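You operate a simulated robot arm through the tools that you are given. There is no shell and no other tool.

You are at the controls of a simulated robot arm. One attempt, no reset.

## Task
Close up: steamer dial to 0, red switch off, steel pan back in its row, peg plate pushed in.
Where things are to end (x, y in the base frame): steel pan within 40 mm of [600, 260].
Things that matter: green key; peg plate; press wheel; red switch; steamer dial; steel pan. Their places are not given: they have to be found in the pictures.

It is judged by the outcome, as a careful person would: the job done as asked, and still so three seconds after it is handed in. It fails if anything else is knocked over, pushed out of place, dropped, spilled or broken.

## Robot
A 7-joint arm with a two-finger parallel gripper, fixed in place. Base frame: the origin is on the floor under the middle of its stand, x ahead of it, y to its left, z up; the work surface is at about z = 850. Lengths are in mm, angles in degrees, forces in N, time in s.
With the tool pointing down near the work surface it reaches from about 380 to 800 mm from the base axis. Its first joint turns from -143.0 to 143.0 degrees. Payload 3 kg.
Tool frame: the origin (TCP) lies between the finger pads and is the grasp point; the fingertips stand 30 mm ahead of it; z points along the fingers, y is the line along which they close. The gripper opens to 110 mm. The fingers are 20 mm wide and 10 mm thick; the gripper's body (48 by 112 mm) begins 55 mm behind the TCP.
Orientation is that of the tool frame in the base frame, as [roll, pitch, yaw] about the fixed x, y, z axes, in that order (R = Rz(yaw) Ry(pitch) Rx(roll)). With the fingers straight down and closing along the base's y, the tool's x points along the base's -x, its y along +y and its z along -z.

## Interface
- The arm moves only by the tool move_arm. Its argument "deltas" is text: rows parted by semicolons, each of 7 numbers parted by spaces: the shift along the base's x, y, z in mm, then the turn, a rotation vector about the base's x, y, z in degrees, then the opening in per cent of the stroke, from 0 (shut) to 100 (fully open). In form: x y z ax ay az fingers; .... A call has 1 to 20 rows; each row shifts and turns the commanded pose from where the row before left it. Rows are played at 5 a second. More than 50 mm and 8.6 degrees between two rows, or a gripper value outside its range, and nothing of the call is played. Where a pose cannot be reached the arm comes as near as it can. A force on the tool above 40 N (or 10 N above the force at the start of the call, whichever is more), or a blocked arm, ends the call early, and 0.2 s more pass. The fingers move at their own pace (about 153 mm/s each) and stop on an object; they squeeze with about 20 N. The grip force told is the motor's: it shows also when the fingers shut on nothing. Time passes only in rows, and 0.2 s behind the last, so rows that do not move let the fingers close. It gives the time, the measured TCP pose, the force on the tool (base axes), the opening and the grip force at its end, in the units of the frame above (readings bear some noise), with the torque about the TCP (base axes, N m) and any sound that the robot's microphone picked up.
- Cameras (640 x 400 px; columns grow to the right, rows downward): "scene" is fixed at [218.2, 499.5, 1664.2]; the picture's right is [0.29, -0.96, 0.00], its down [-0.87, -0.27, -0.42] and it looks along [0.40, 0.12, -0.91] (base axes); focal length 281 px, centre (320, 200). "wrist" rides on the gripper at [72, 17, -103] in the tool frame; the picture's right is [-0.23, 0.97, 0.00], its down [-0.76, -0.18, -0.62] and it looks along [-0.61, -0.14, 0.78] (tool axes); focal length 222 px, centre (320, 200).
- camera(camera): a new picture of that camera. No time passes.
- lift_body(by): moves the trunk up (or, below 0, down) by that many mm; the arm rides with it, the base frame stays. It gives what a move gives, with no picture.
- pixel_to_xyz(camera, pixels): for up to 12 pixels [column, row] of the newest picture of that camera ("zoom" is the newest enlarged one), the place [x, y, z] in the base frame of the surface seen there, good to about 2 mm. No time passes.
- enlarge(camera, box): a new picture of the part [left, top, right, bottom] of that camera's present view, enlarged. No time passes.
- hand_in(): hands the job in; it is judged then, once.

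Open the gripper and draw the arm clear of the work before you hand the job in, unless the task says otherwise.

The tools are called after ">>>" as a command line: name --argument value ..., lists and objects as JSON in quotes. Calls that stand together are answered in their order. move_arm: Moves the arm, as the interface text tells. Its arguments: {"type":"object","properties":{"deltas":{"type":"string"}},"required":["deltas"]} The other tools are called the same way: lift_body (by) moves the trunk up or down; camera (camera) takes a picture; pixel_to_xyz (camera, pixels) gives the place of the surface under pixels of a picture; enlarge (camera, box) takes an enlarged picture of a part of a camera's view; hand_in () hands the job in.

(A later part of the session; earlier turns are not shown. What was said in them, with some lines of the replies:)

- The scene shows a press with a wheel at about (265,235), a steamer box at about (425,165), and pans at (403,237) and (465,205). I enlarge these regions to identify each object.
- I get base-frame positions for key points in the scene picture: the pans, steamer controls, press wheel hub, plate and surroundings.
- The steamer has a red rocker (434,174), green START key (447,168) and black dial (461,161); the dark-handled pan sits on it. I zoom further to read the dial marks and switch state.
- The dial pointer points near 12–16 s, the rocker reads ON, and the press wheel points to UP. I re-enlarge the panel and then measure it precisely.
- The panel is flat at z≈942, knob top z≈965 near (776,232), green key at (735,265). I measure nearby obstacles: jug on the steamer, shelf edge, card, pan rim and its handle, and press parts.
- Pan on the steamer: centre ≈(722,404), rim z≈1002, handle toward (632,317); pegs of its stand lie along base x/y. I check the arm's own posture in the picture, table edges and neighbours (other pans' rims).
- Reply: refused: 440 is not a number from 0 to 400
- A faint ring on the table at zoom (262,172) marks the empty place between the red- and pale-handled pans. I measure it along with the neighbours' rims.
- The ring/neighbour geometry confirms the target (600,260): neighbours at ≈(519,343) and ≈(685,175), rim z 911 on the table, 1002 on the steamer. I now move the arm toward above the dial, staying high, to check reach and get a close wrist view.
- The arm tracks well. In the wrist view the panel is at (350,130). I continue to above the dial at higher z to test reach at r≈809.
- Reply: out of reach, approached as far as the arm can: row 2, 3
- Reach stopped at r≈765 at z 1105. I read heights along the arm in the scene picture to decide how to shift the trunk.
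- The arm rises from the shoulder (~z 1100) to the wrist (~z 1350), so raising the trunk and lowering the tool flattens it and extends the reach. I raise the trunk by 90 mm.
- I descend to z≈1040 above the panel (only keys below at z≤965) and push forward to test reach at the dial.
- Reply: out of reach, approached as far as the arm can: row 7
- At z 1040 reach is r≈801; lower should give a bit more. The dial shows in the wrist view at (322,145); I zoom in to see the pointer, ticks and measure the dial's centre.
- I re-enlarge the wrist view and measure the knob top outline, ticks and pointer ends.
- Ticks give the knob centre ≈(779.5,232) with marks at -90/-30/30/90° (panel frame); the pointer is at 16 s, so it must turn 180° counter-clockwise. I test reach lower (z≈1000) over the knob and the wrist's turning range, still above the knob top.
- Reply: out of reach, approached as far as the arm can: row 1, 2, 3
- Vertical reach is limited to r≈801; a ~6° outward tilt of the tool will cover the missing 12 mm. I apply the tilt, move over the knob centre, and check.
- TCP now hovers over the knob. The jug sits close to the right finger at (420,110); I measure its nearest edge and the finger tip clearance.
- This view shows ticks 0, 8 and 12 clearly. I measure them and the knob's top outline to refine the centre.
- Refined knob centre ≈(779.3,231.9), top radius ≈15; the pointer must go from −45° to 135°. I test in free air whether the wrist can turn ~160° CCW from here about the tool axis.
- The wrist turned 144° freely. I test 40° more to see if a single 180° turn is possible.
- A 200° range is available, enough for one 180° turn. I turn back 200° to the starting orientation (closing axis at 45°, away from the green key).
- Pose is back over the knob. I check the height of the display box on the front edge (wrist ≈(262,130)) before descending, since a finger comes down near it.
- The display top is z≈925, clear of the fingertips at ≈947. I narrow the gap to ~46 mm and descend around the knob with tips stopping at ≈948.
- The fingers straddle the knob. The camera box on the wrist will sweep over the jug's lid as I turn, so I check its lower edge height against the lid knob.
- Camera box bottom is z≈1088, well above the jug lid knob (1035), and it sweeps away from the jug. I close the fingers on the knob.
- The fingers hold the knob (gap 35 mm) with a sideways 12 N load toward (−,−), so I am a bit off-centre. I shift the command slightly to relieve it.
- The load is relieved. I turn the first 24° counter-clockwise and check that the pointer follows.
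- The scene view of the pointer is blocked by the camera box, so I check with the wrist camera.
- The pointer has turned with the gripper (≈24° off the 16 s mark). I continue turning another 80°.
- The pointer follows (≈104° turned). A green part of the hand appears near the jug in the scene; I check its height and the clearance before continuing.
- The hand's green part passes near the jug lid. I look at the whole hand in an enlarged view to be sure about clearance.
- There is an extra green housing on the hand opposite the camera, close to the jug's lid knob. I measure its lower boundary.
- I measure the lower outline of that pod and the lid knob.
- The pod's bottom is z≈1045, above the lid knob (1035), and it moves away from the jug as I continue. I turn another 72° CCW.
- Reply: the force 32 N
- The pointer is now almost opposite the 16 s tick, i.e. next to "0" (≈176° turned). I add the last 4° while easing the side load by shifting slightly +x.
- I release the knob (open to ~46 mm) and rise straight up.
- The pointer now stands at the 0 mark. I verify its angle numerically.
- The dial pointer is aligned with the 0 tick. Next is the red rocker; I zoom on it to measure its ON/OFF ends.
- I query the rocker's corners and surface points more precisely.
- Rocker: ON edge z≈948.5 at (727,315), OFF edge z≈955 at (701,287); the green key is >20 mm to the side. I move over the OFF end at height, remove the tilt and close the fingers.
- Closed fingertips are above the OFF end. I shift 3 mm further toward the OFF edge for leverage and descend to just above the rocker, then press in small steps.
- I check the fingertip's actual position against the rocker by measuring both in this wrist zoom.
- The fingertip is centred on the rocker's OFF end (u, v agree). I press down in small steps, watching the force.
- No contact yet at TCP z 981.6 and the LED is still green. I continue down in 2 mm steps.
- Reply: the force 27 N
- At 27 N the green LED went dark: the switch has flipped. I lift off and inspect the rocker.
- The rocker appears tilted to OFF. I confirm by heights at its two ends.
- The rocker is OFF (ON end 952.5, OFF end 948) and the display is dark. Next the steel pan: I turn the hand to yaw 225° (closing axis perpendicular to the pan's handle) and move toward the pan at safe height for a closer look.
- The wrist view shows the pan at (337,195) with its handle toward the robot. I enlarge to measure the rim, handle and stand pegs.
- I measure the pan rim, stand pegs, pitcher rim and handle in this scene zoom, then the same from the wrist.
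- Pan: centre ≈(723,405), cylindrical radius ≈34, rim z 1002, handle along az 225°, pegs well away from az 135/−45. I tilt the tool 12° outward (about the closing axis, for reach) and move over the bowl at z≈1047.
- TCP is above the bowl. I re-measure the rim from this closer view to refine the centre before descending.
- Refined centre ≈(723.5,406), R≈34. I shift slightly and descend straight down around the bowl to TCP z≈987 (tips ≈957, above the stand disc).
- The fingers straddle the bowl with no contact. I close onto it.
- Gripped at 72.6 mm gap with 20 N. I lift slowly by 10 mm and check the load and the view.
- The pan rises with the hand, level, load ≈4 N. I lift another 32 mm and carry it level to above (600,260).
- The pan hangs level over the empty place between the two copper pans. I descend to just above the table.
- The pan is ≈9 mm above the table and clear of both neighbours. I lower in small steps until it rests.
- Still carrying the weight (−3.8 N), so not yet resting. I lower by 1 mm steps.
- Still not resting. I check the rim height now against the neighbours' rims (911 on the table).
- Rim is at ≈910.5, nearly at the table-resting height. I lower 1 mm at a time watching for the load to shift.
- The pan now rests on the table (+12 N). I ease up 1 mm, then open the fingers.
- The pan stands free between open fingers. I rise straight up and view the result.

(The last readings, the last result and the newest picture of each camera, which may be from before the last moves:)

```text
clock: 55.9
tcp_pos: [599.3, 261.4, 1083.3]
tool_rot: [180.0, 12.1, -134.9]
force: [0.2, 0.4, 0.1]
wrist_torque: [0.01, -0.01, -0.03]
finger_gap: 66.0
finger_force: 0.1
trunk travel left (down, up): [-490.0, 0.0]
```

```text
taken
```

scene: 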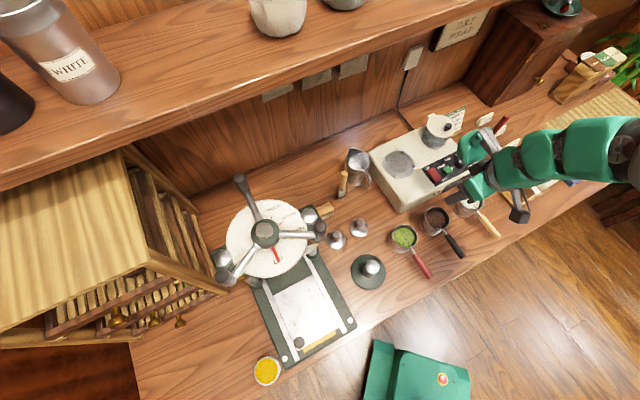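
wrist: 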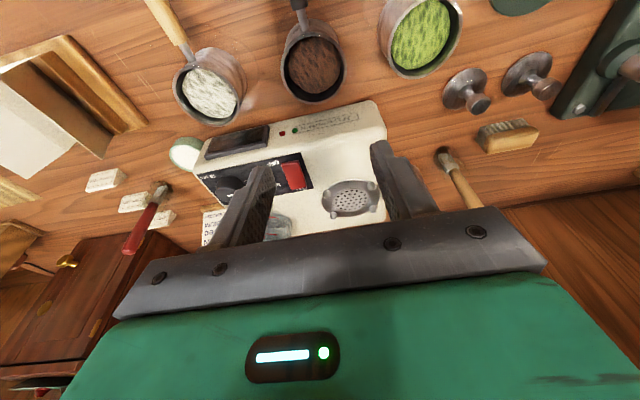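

The steel pan now stands in the row at scene (436,219). I verify its rim centre, and zoom on the press for the next step.

>>> pixel_to_xyz --camera "wrist" --pixels '[[283, 62], [313, 24], [346, 75], [313, 102], [315, 65], [212, 92], [422, 35]]'

>>> enlarge --camera "scene" --box '[200, 160, 370, 375]'

>>> enlarge --camera "scene" --box '[245, 240, 365, 370]'

>>> pixel_to_xyz --camera "zoom" --pixels '[[300, 315], [300, 305], [260, 190], [333, 152], [365, 215], [291, 257], [225, 172], [350, 112], [420, 270], [298, 338], [320, 345], [412, 285]]'

>>> pixel_to_xyz --camera "zoom" --pixels '[[300, 380], [290, 365], [195, 135], [435, 280], [330, 60], [258, 365], [460, 245], [265, 150], [165, 130], [345, 45], [240, 60], [290, 130]]'

```text
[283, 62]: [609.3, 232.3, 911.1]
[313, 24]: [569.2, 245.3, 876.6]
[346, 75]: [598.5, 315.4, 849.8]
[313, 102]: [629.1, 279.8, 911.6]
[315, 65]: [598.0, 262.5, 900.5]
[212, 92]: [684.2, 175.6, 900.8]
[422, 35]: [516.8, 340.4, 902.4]
```

```text
1.86 times, centred on (285, 268) of scene
```

zoom: 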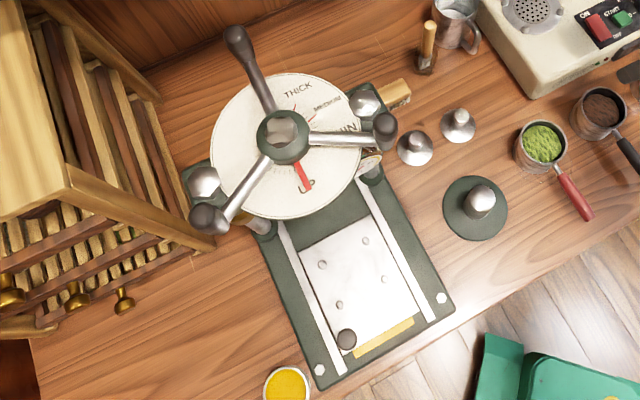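

```text
3.08 times, centred on (305, 305) of scene
```

zoom: 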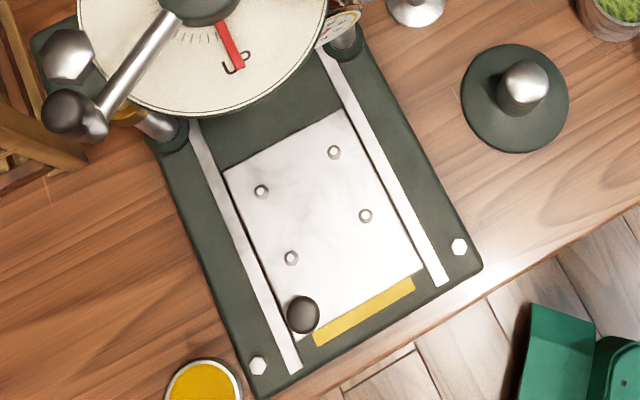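

```text
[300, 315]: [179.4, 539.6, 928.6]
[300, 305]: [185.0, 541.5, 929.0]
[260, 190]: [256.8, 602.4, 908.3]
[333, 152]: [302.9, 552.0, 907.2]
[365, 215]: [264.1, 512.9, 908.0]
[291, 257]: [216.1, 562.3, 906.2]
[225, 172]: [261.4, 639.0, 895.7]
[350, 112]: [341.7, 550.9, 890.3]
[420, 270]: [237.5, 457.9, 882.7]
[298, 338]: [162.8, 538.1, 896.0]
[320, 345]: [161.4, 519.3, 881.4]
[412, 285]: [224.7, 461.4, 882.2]
```

```text
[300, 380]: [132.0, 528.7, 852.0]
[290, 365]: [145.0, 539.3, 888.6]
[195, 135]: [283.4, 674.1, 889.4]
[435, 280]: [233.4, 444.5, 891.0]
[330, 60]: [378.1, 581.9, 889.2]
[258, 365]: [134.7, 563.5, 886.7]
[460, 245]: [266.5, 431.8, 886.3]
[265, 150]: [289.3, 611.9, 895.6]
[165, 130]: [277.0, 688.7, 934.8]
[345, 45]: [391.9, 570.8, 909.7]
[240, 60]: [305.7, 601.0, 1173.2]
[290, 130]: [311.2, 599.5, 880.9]
```

The pan centre is at ≈(598,262.5), upright, neighbours undisturbed. Next the peg plate: it is 110×141 mm, front edge at about (163,538)–(238,458), press axis ≈(335,631), push direction (+0.707,+0.707). I check nearby structures (rack corner, wheel ball heights, posts, platen) first.

>>> pixel_to_xyz --camera "scene" --pixels '[[228, 295], [215, 290], [180, 322], [140, 250], [222, 255], [222, 275], [318, 226], [250, 280], [312, 250], [276, 262], [305, 270], [240, 263]]'

>>> enlarge --camera "scene" --box '[195, 170, 345, 300]'

```text
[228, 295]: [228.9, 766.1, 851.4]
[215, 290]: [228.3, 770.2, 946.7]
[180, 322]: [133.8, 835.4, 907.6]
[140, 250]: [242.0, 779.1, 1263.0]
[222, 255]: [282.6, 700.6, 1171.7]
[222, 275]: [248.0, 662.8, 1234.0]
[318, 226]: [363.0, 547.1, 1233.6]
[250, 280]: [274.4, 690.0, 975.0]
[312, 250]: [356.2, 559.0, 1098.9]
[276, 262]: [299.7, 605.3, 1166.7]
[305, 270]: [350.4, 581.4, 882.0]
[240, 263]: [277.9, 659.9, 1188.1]
```

```text
3.08 times, centred on (270, 235) of scene
```

zoom: 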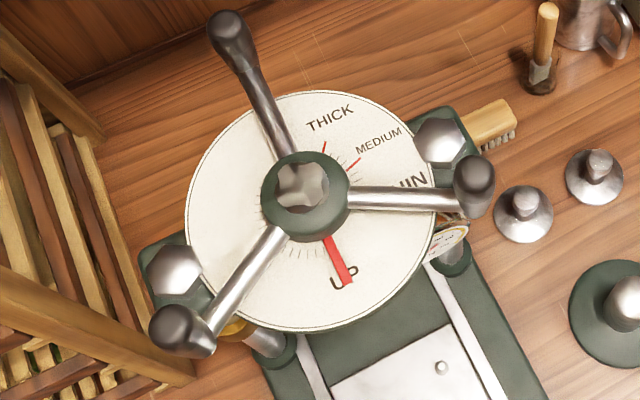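

The wheel points at UP so the way in is free; posts at ≈(277,688) and ≈(392,571), wheel balls at z≈1215–1235. I lower the trunk 90 mm for reach nearer the base (TCP goes to ≈993, still above the pans).

>>> lift_body --by -80

```text
clock: 57.0
tcp_pos: [600.4, 260.4, 1003.4]
tool_rot: [180.0, 12.0, -135.0]
force: [0.2, 0.5, 0.5]
wrist_torque: [-0.01, 0.0, -0.02]
finger_gap: 66.1
finger_force: 0.0
trunk travel left (down, up): [-410.0, 80.0]
```

I move toward the front of the press at safe height while turning the hand 90° (camera to the right side, pod to the left) and closing the fingers.

>>> move_arm --deltas "-25 13 25 -1.2 -1.2 8.02 40; -38 19 20 -1.2 -1.2 8.02 20; -38 19 5 -1.2 -1.2 8.02 0; -38 19 5 -1.2 -1.2 8.02 0; -38 19 0 -1.2 -1.2 8.02 0; -38 19 0 -1.2 -1.2 8.02 0; -38 19 0 -1.2 -1.2 8.02 0; -38 19 0 -1.2 -1.2 8.02 0; -38 19 0 -1.2 -1.2 8.02 0; -38 19 0 -1.2 -1.2 8.02 0; -30 15 0 -1.2 -1.2 8.02 0; -20 10 0 0 0 0 0; 0 0 0 0 0 0 0"

>>> camera --camera "wrist"

>>> camera --camera "scene"

```text
clock: 59.8
tcp_pos: [181.3, 470.5, 1057.9]
tool_rot: [-167.9, -0.1, -44.7]
force: [-0.4, -0.1, 0.0]
wrist_torque: [-0.05, -0.02, -0.01]
finger_gap: 0.0
finger_force: 19.8
trunk travel left (down, up): [-410.0, 80.0]
```

```text
taken
```

wrist: 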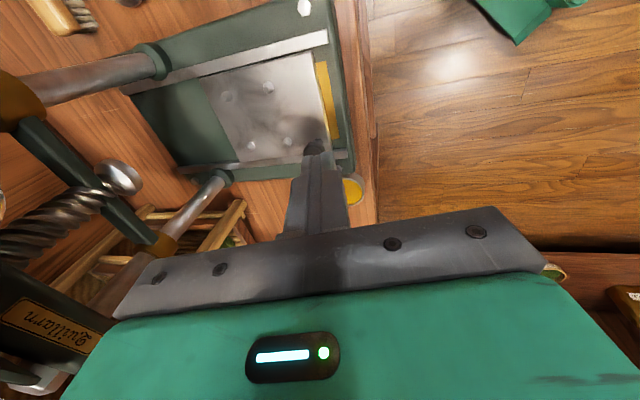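

```text
taken
```

scene: 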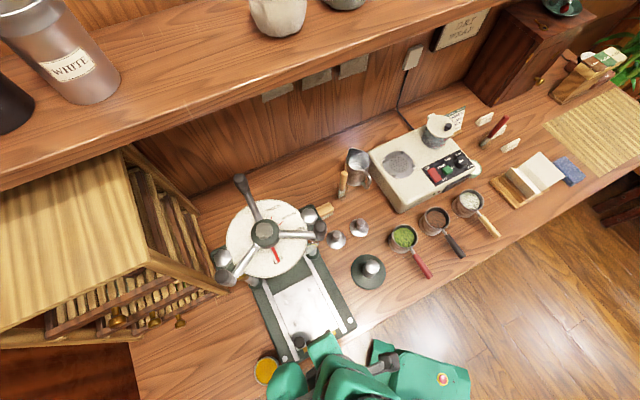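

The wrist camera now sees the press from the side: plate at (270,100), pegs, knob near (315,148), posts and the beam with screw at left. I measure these to confirm the clearance for the plate and for the hand.

>>> enlarge --camera "wrist" --box '[0, 0, 400, 250]'

>>> pixel_to_xyz --camera "wrist" --pixels '[[90, 80], [120, 70], [205, 195], [170, 230], [60, 150], [90, 200], [130, 235], [15, 110], [120, 177], [40, 235], [60, 330], [150, 110]]'

>>> pixel_to_xyz --camera "wrist" --pixels '[[315, 147], [310, 155], [330, 130], [318, 65], [330, 100], [228, 97], [267, 88], [287, 140], [250, 145], [325, 40], [340, 150], [353, 190]]'

```text
1.60 times, centred on (200, 125) of wrist
```

zoom: 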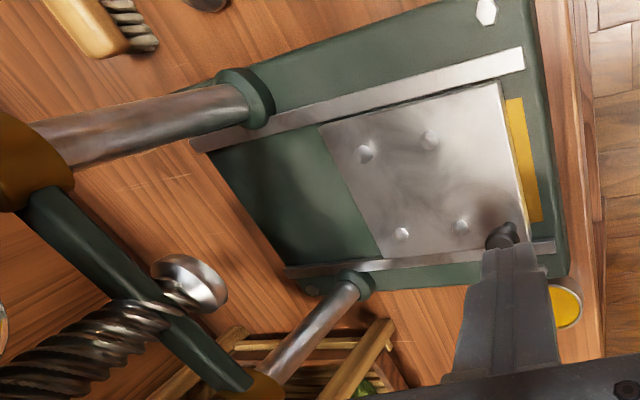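

```text
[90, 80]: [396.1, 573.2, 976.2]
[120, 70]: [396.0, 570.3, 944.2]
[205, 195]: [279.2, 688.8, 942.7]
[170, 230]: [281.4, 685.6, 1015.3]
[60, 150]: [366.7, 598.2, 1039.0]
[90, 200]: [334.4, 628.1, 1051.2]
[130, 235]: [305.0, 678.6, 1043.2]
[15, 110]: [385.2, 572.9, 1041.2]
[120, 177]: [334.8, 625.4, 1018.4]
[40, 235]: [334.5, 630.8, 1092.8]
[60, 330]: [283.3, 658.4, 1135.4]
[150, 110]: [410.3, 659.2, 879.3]
```

```text
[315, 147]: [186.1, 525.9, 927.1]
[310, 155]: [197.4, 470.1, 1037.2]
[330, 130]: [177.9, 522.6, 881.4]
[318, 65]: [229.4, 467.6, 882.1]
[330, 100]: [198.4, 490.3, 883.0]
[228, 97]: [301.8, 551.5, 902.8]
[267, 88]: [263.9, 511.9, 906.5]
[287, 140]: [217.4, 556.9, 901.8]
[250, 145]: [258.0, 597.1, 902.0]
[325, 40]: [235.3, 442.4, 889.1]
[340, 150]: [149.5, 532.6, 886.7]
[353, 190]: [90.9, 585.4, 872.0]
```

The crossbar/ball of the screw is at z≥1010, so the plate (pegs 908, knob 929) passes freely. I measure the plate's front edge more precisely.

>>> enlarge --camera "wrist" --box '[280, 30, 370, 160]'

>>> pixel_to_xyz --camera "zoom" --pixels '[[150, 80], [200, 80], [230, 80], [260, 80], [160, 150], [200, 150], [230, 150], [260, 150], [290, 150], [200, 220], [240, 220], [280, 220]]'

```text
3.08 times, centred on (325, 95) of wrist
```

zoom: 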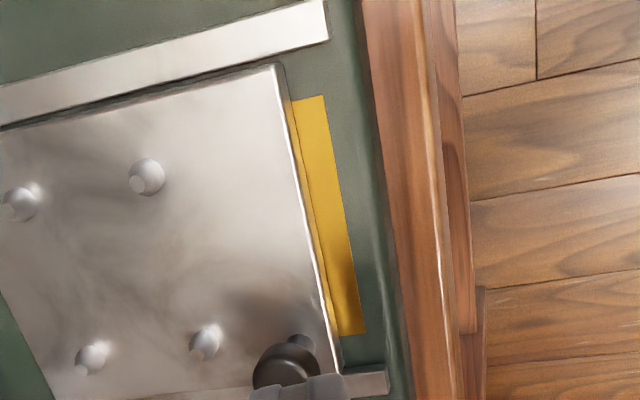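

```text
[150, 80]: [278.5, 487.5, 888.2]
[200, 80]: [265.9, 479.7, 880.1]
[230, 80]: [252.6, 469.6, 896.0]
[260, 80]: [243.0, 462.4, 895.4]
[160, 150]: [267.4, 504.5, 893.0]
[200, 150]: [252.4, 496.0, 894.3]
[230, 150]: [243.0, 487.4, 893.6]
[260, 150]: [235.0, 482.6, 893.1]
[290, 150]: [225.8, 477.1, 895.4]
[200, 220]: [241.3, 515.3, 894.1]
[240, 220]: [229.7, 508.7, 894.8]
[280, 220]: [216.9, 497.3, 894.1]
```

>>> pixel_to_xyz --camera "zoom" --pixels '[[292, 150], [298, 150], [306, 220], [312, 220], [318, 290], [326, 290], [330, 150], [345, 220], [335, 350], [278, 80], [285, 85], [390, 250]]'

```text
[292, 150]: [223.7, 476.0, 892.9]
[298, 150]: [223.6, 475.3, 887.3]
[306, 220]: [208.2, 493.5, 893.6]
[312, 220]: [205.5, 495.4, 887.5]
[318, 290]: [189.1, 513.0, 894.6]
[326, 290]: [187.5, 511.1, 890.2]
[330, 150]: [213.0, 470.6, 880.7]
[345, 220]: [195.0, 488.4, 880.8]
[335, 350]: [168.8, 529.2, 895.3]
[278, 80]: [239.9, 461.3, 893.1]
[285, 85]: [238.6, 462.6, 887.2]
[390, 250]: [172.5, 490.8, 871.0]
```

Front edge lies on x+y≈700 (z 882–894), centreline x−y≈−297. I set the tilt to 16°, and descend in front of the edge centre, stopping first at TCP z≈925.

>>> move_arm --deltas "0.3 4 -20 2.83 -2.83 0 0; 0.3 4 -25 0 0 0 0; 0 0 -25 0 0 0 0; 0 0 -25 0 0 0 0; 0 0 -20 0 0 0 0; 0 0 -15 0 0 0 0; 0 0 0 0 0 0 0"

>>> camera --camera "wrist"

>>> camera --camera "scene"

```text
clock: 61.4
tcp_pos: [183.4, 478.2, 927.1]
tool_rot: [-164.0, 0.1, -44.8]
force: [-0.4, 0.3, 0.4]
wrist_torque: [-0.02, 0.02, 0.01]
finger_gap: 0.0
finger_force: 20.2
trunk travel left (down, up): [-410.0, 80.0]
```

```text
taken
```

wrist: 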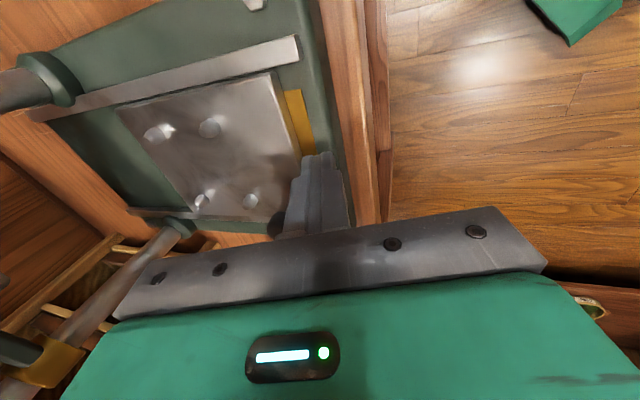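

```text
taken
```

scene: 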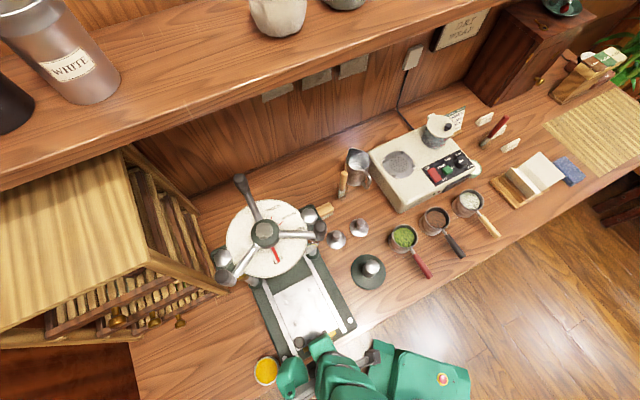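

The closed fingertips hang just in front of the plate edge. I enlarge to verify before going down to the pushing height.

>>> enlarge --camera "wrist" --box '[240, 70, 380, 240]'

>>> pixel_to_xyz --camera "wrist" --pixels '[[306, 158], [325, 155], [340, 165], [297, 180], [318, 153], [300, 130], [335, 160]]'

```text
2.35 times, centred on (310, 155) of wrist
```

zoom: 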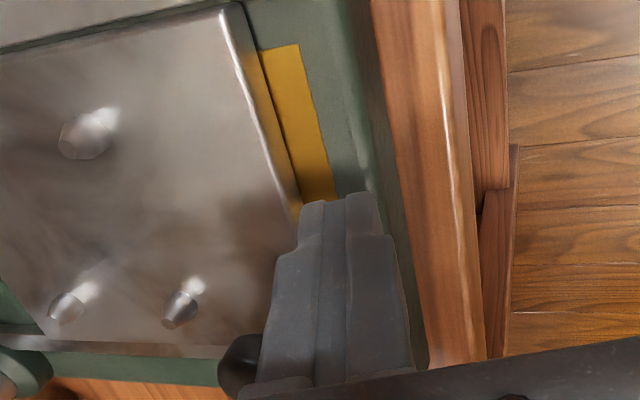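

```text
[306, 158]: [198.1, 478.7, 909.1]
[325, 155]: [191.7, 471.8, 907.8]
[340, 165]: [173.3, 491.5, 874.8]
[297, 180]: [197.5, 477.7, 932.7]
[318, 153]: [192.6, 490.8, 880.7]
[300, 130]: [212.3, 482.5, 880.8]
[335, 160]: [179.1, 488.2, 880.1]
```

The fingertip is in front of the edge (s≈479–485 vs edge 495). I lower ~9 mm in small steps to the pushing height.

>>> move_arm --deltas "0 0 -4 0 0 0 0; 0 0 -3 0 0 0 0; 0 0 -2 0 0 0 0; 0 0 0 0 0 0 0"

>>> enlarge --camera "wrist" --box '[240, 70, 380, 240]'

```text
clock: 62.4
tcp_pos: [182.8, 478.2, 918.5]
tool_rot: [-164.0, 0.0, -44.7]
force: [-0.1, 0.4, -0.1]
wrist_torque: [0.01, 0.0, 0.0]
finger_gap: 0.2
finger_force: 19.8
trunk travel left (down, up): [-410.0, 80.0]
```

```text
2.35 times, centred on (310, 155) of wrist
```

zoom: 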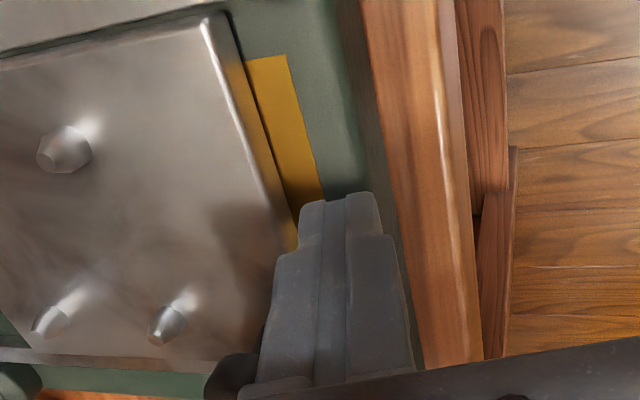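

No contact yet. I lower 2 mm more and start pushing gently along (+0.707,+0.707) until the edge is met.

>>> move_arm --deltas "0 0 -2 0 0 0 0; 2.8 2.8 0 0 0 0 0; 2.8 2.8 0 0 0 0 0; 2.8 2.8 0 0 0 0 0; 2.8 2.8 0 0 0 0 0; 0 0 0 0 0 0 0"

>>> enlarge --camera "wrist" --box '[240, 70, 380, 240]'

```text
clock: 63.8
tcp_pos: [194.4, 487.9, 914.9]
tool_rot: [-164.1, -0.1, -44.7]
force: [-0.1, -1.3, -1.1]
wrist_torque: [-0.05, 0.06, -0.02]
finger_gap: 0.0
finger_force: 20.0
trunk travel left (down, up): [-410.0, 80.0]
```

```text
2.35 times, centred on (310, 155) of wrist
```

zoom: 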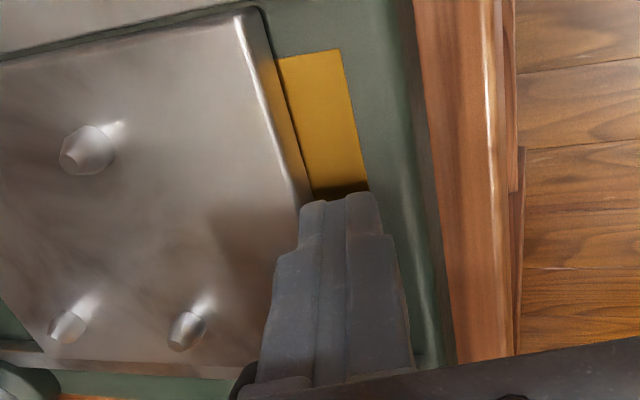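

The tip is about at the edge with little force. I push 30 mm further and check that the plate moves.

>>> move_arm --deltas "4.24 4.24 0 0 0 0 0; 4.24 4.24 0 0 0 0 0; 4.24 4.24 0 0 0 0 0; 4.24 4.24 0 0 0 0 0; 4.24 4.24 0 0 0 0 0; 0 0 0 0 0 0 0"

>>> camera --camera "wrist"

>>> enlarge --camera "scene" --box '[200, 180, 400, 400]'

```text
clock: 65.2
tcp_pos: [216.2, 510.5, 917.6]
tool_rot: [-164.0, 0.0, -44.7]
force: [-0.1, 0.2, 0.0]
wrist_torque: [-0.06, 0.02, 0.0]
finger_gap: 0.0
finger_force: 20.0
trunk travel left (down, up): [-410.0, 80.0]
```

```text
taken
```

wrist: 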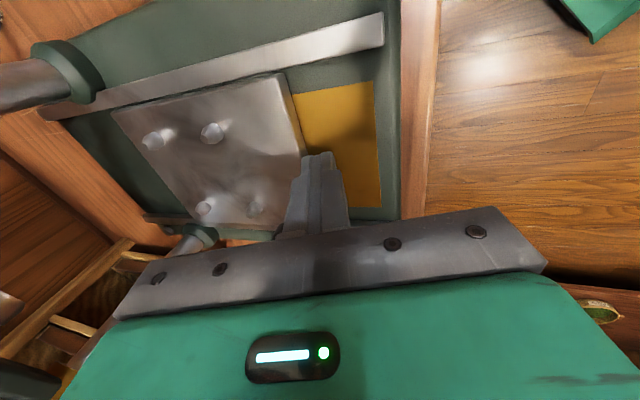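

```text
1.82 times, centred on (300, 290) of scene
```

zoom: 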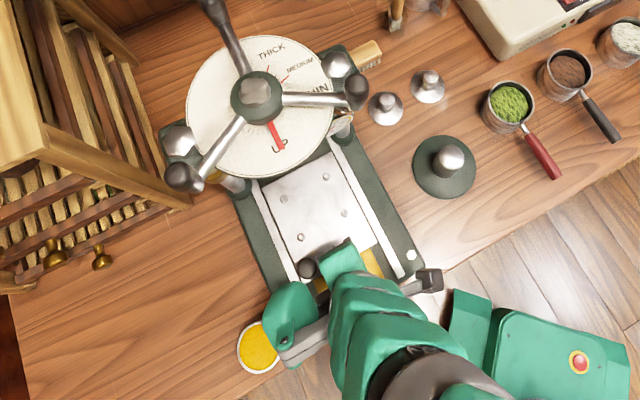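

The plate slides in smoothly. I push another 40 mm and check clearances.

>>> move_arm --deltas "4.24 4.24 0 0 0 0 0; 4.24 4.24 0 0 0 0 0; 4.24 4.24 0 0 0 0 0; 4.24 4.24 0 0 0 0 0; 4.24 4.24 0 0 0 0 0; 4.24 4.24 0 0 0 0 0; 4.24 4.24 0 0 0 0 0; 0 0 0 0 0 0 0"

>>> camera --camera "wrist"

>>> enlarge --camera "scene" --box '[200, 180, 400, 400]'

```text
clock: 67.0
tcp_pos: [245.6, 540.6, 915.4]
tool_rot: [-164.0, 0.0, -44.8]
force: [-0.3, 0.5, 0.0]
wrist_torque: [-0.03, 0.04, -0.03]
finger_gap: 0.0
finger_force: 20.2
trunk travel left (down, up): [-410.0, 80.0]
```

```text
taken
```

wrist: 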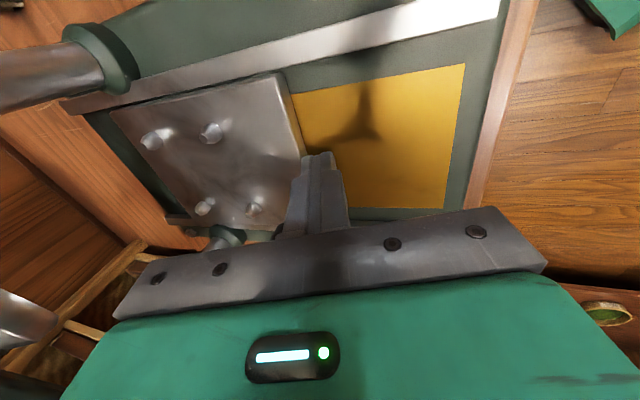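

```text
1.82 times, centred on (300, 290) of scene
```

zoom: 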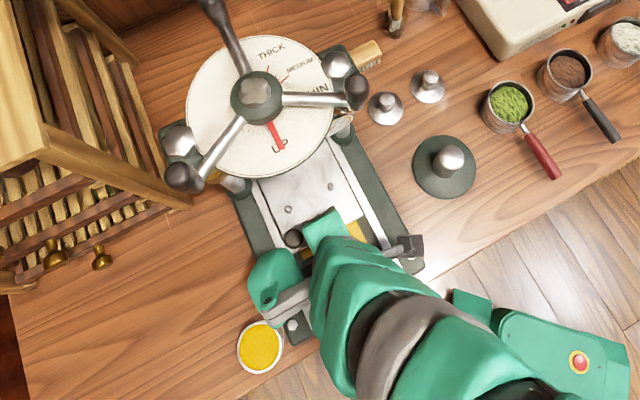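

Plate has travelled ≈79 mm. I check the hand's nearest points to the wheel/disc before the last part.

>>> pixel_to_xyz --camera "zoom" --pixels '[[325, 215], [340, 240], [325, 260], [280, 255], [265, 290], [410, 245], [255, 175], [290, 170], [350, 95], [185, 178], [293, 238], [300, 165]]'

```text
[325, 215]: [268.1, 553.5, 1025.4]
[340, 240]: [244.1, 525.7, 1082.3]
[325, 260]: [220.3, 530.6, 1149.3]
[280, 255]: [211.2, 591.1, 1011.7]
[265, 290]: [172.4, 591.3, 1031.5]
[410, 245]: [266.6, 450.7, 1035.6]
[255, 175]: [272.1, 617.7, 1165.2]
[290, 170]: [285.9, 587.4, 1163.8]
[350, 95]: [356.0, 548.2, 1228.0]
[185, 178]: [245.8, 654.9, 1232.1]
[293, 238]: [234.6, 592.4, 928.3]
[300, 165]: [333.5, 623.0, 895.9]
```

Clearances are fine (hand front at s≈545 near z 1150, disc edge s≈617). I push 25 mm more in small steps.

>>> move_arm --deltas "3.54 3.54 0 0 0 0 0; 3.54 3.54 0 0 0 0 0; 3.54 3.54 0 0 0 0 0; 3.54 3.54 0 0 0 0 0; 3.54 3.54 0 0 0 0 0; 0 0 0 0 0 0 0"

>>> camera --camera "wrist"

```text
clock: 68.4
tcp_pos: [262.8, 557.0, 916.9]
tool_rot: [-164.1, 0.0, -44.7]
force: [0.5, 0.6, -0.1]
wrist_torque: [0.0, 0.02, -0.02]
finger_gap: 0.0
finger_force: 20.2
trunk travel left (down, up): [-410.0, 80.0]
```

```text
taken
```

wrist: 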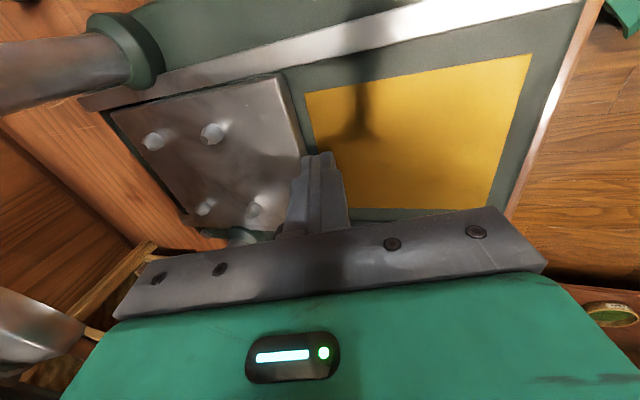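

The yellow patch is now fully uncovered; travel ≈102 mm, still no stop. I continue in 3 mm steps feeling for the stop.

>>> move_arm --deltas "2.12 2.12 0 0 0 0 0; 2.12 2.12 0 0 0 0 0; 2.12 2.12 0 0 0 0 0; 0 0 0 0 0 0 0"

>>> enlarge --camera "wrist" --box '[60, 0, 400, 250]'

>>> enlarge --camera "scene" --box '[200, 180, 400, 400]'

```text
clock: 69.4
tcp_pos: [267.8, 563.8, 916.4]
tool_rot: [-164.1, 0.0, -44.7]
force: [-0.4, 0.8, -0.2]
wrist_torque: [0.04, 0.03, 0.02]
finger_gap: 0.0
finger_force: 20.3
trunk travel left (down, up): [-410.0, 80.0]
```

```text
1.60 times, centred on (230, 125) of wrist
```

zoom: 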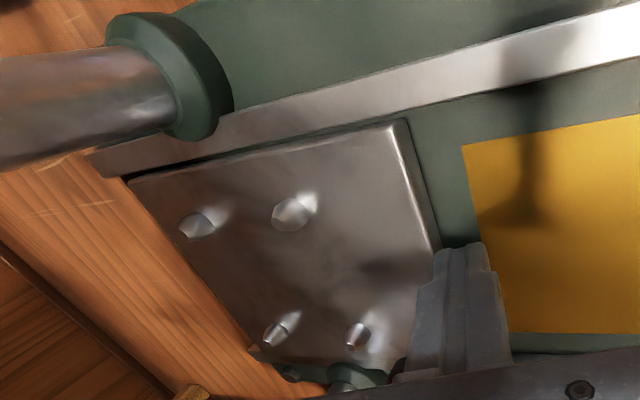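

```text
1.82 times, centred on (300, 290) of scene
```

zoom: 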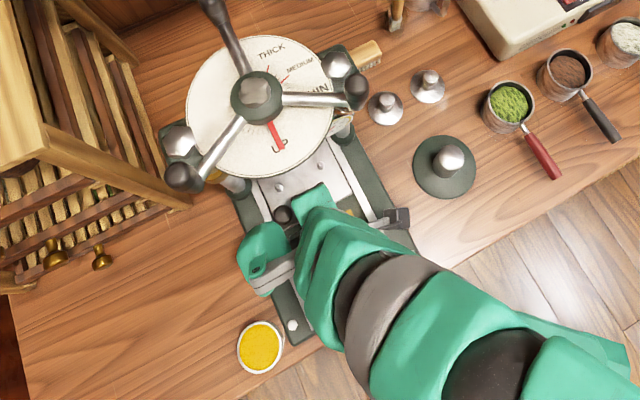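

No stop yet at ≈110 mm travel. I measure the plate's edges, pegs and rail end relative to the press axis (s≈683).

>>> enlarge --camera "wrist" --box '[60, 0, 400, 250]'

>>> pixel_to_xyz --camera "zoom" --pixels '[[135, 183], [180, 250], [240, 335], [255, 350], [395, 128], [432, 235], [97, 162], [105, 172], [200, 222], [292, 212], [280, 325], [358, 335]]'

>>> pixel_to_xyz --camera "zoom" --pixels '[[130, 190], [170, 245], [120, 200], [205, 300], [395, 365], [375, 370], [470, 150], [640, 115], [200, 100], [225, 120], [350, 380], [265, 345]]'

```text
1.60 times, centred on (230, 125) of wrist
```

zoom: 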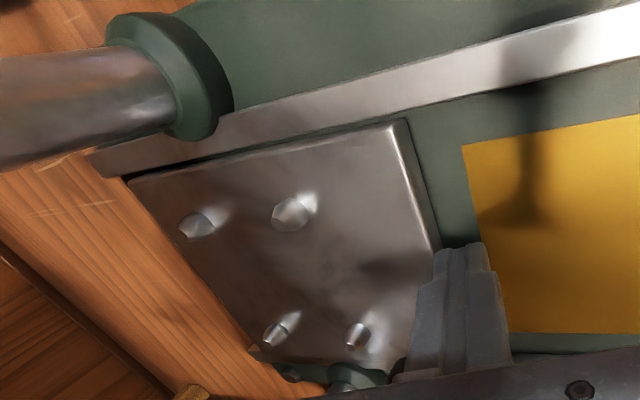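

```text
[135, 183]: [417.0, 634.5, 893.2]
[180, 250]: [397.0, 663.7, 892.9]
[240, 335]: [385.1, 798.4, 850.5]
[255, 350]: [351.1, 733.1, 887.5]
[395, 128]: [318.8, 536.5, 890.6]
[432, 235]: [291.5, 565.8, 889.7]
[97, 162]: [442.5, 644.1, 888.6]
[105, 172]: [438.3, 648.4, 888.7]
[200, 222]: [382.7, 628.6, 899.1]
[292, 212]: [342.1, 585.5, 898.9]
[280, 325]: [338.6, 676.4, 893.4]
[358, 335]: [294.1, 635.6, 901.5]
```

```text
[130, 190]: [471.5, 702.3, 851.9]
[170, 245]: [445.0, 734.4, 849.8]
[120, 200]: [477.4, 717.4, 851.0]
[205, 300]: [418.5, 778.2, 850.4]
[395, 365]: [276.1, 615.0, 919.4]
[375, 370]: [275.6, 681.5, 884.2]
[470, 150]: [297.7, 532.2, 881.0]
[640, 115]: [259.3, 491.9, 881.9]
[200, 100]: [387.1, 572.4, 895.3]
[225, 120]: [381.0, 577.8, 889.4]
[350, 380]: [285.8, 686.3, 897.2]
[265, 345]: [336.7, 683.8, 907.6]
```

Peg centre is now at s≈686, right under the screw axis (≈683–688); plate back edge s≈744, rail end s≈768. I nudge further by 2 mm steps to see whether the end stop is right here.

>>> move_arm --deltas "1.42 1.42 0 0 0 0 0; 1.42 1.42 0 0 0 0 0; 0 0 0 0 0 0 0"

```text
clock: 70.2
tcp_pos: [272.0, 565.4, 915.1]
tool_rot: [-164.1, 0.0, -44.7]
force: [-0.3, 0.4, 0.2]
wrist_torque: [-0.02, 0.02, 0.0]
finger_gap: 0.0
finger_force: 19.8
trunk travel left (down, up): [-410.0, 80.0]
```

No resistance yet. I continue in 2 mm steps.

>>> move_arm --deltas "1.42 1.42 0 0 0 0 0; 1.42 1.42 0 0 0 0 0"

>>> enlarge --camera "wrist" --box '[60, 0, 400, 250]'

>>> pixel_to_xyz --camera "zoom" --pixels '[[135, 183], [180, 250], [395, 128], [400, 150], [410, 180], [420, 205], [200, 222], [292, 212], [358, 335], [105, 168], [100, 155], [430, 232]]'

```text
clock: 70.8
tcp_pos: [271.4, 567.3, 916.7]
tool_rot: [-164.1, -0.1, -44.7]
force: [-18.8, -19.3, 8.8]
wrist_torque: [-0.41, 0.39, -0.03]
finger_gap: 0.1
finger_force: 19.7
trunk travel left (down, up): [-410.0, 80.0]
```

```text
1.60 times, centred on (230, 125) of wrist
```

zoom: 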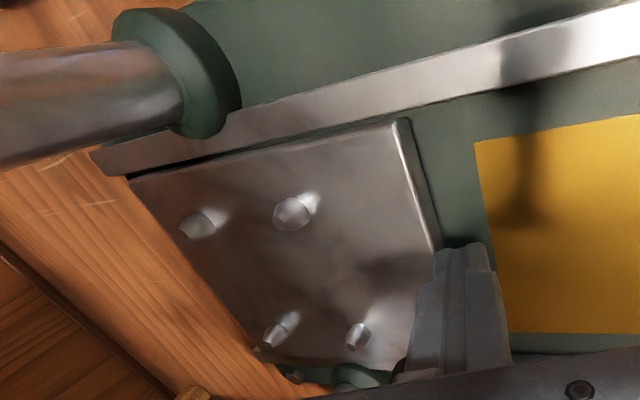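

```text
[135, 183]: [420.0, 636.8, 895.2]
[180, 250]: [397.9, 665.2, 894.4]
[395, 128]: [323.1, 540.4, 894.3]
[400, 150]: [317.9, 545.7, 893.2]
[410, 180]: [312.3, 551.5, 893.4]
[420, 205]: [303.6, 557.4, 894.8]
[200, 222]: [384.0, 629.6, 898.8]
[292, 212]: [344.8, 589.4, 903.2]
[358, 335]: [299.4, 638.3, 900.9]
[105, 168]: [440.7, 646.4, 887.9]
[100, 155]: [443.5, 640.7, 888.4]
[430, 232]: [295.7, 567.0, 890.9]
```

A firm stop: ≈27 N back against the push, so the plate is fully in. I back off along the push direction and then rise away from the press.

>>> move_arm --deltas "-3.5 -3.5 0 0 0 0 0; -7 -7 0 0 0 0 0; -14 -14 4 0 0 0 0; -21 -21 10 0 0 0 0; -21 -21 15 0 0 0 0; -21 -21 25 0 0 0 0; -10 -10 35 0 0 0 0; 0 0 40 0 0 0 0; 0 0 0 0 0 0 0"

>>> camera --camera "wrist"

>>> camera --camera "scene"

```text
clock: 72.8
tcp_pos: [177.1, 473.1, 1044.5]
tool_rot: [-164.1, 0.0, -44.8]
force: [-0.4, -0.3, -1.0]
wrist_torque: [-0.02, -0.02, -0.02]
finger_gap: 0.0
finger_force: 19.9
trunk travel left (down, up): [-410.0, 80.0]
```

```text
taken
```

wrist: 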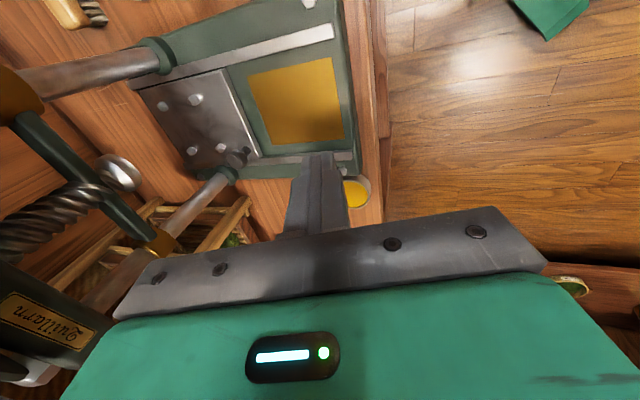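

```text
taken
```

scene: 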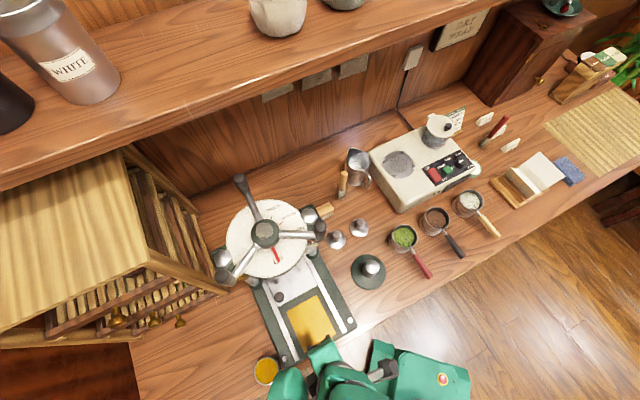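

The plate is fully in with the yellow patch uncovered. I raise the arm, remove the tilt, open the gripper and draw it clear to a high position, then check everything.

>>> move_arm --deltas "0 0 40 0 0 0 0; 0 0 40 0 0 0 0; 0 0 40 0 0 0 20; 0 0 40 0 0 0 40; 0 0 30 -5.65 5.65 0 60; 15 -15 20 -5.65 5.65 0 80; 25 -25 0 0 0 0 100; 30 -30 0 0 0 0 100; 30 -30 0 0 0 0 100; 30 -30 0 0 0 0 100; 20 -20 0 0 0 0 100; 0 0 0 0 0 0 100"

>>> camera --camera "scene"

>>> enlarge --camera "scene" --box '[340, 90, 520, 210]'

>>> enlarge --camera "scene" --box '[200, 160, 440, 390]'

>>> enlarge --camera "scene" --box '[380, 180, 520, 290]'

```text
clock: 75.4
tcp_pos: [326.7, 320.8, 1255.9]
tool_rot: [-180.0, 0.2, -44.8]
force: [-1.0, 0.0, -1.1]
wrist_torque: [0.05, 0.01, 0.03]
finger_gap: 110.0
finger_force: 0.1
trunk travel left (down, up): [-410.0, 80.0]
```

```text
taken
```

scene: 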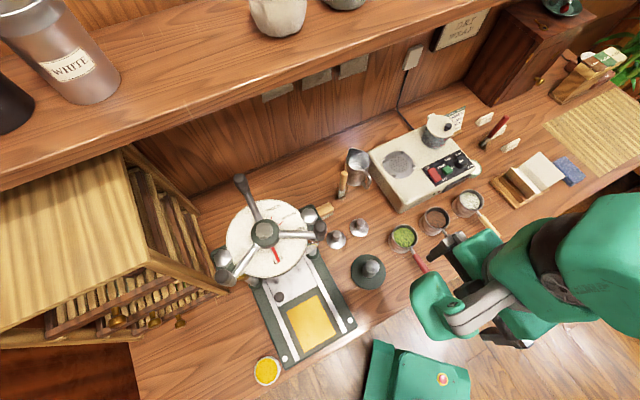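

```text
3.33 times, centred on (430, 150) of scene
```

zoom: 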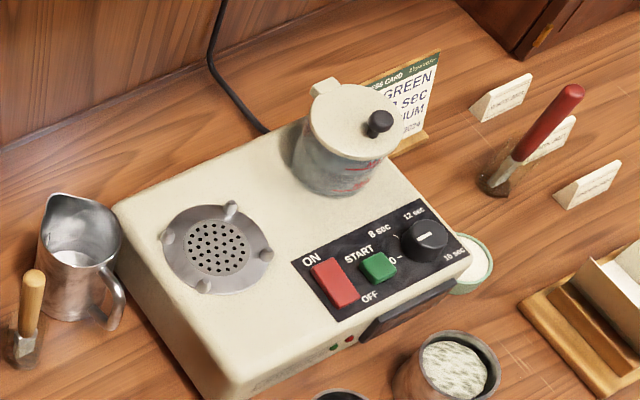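

```text
1.74 times, centred on (320, 275) of scene
```

zoom: 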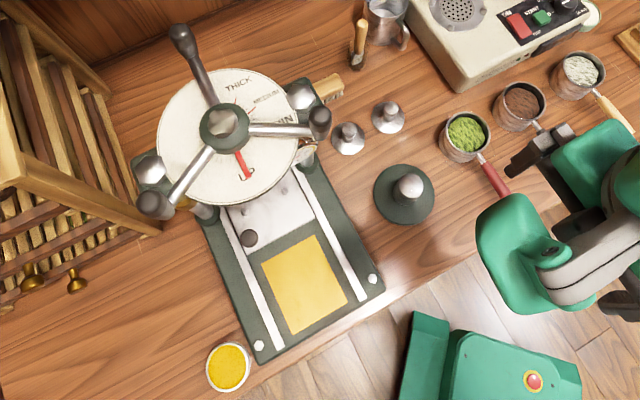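

```text
3.64 times, centred on (450, 235) of scene
```

zoom: 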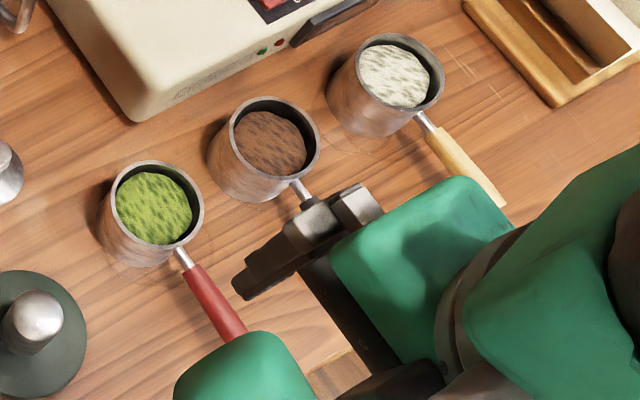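

Everything looks in place; I do one last check of the dial pointer and the plate's knob position.

>>> enlarge --camera "scene" --box '[445, 145, 485, 175]'

>>> pixel_to_xyz --camera "scene" --pixels '[[278, 297], [434, 218], [402, 236], [467, 202], [434, 174], [290, 300], [310, 285]]'

```text
13.33 times, centred on (465, 160) of scene
```

zoom: 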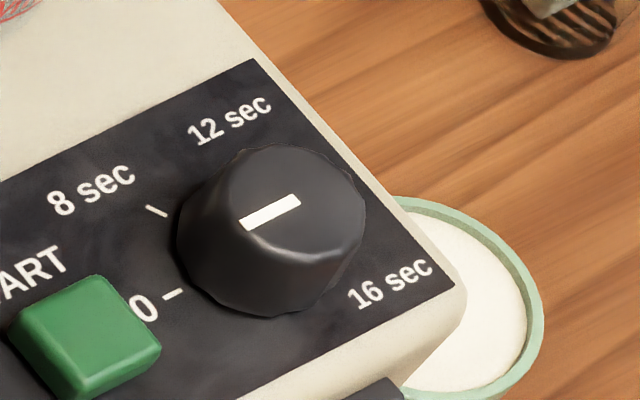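

```text
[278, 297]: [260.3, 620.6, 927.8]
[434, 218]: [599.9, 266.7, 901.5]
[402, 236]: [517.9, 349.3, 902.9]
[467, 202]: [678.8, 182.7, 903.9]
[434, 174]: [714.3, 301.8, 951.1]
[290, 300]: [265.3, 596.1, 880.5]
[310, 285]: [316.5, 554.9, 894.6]
```

The dial pointer points at the 0 tick and the rocker is on OFF with its lamps dark. The steel pan stands at about (600,262). The peg plate is against its end stop after about 112 mm of travel. The wheel is still at UP, the gripper is open and the arm is clear, so I hand in.

>>> hand_in

```text
The job is handed in.
```

I finished all four parts of the close-up and handed the job in. I saw nothing else moved, spilled or knocked over in the final pictures.

- **Steamer dial:** turned from 16 sec to 0; the pointer lines up with the 0 tick.
- **Red switch:** pressed to OFF; its lamps and the READY display are dark. I did not press the green key.
- **Steel pan:** lifted off the steamer, kept level and set down at about (600, 262), within 7 mm of its target between the other two pans.
- **Peg plate:** pushed in about 112 mm until it met its end stop. I did not turn the press wheel, and it still points to UP.

The gripper is open and the arm is raised clear of the bench.
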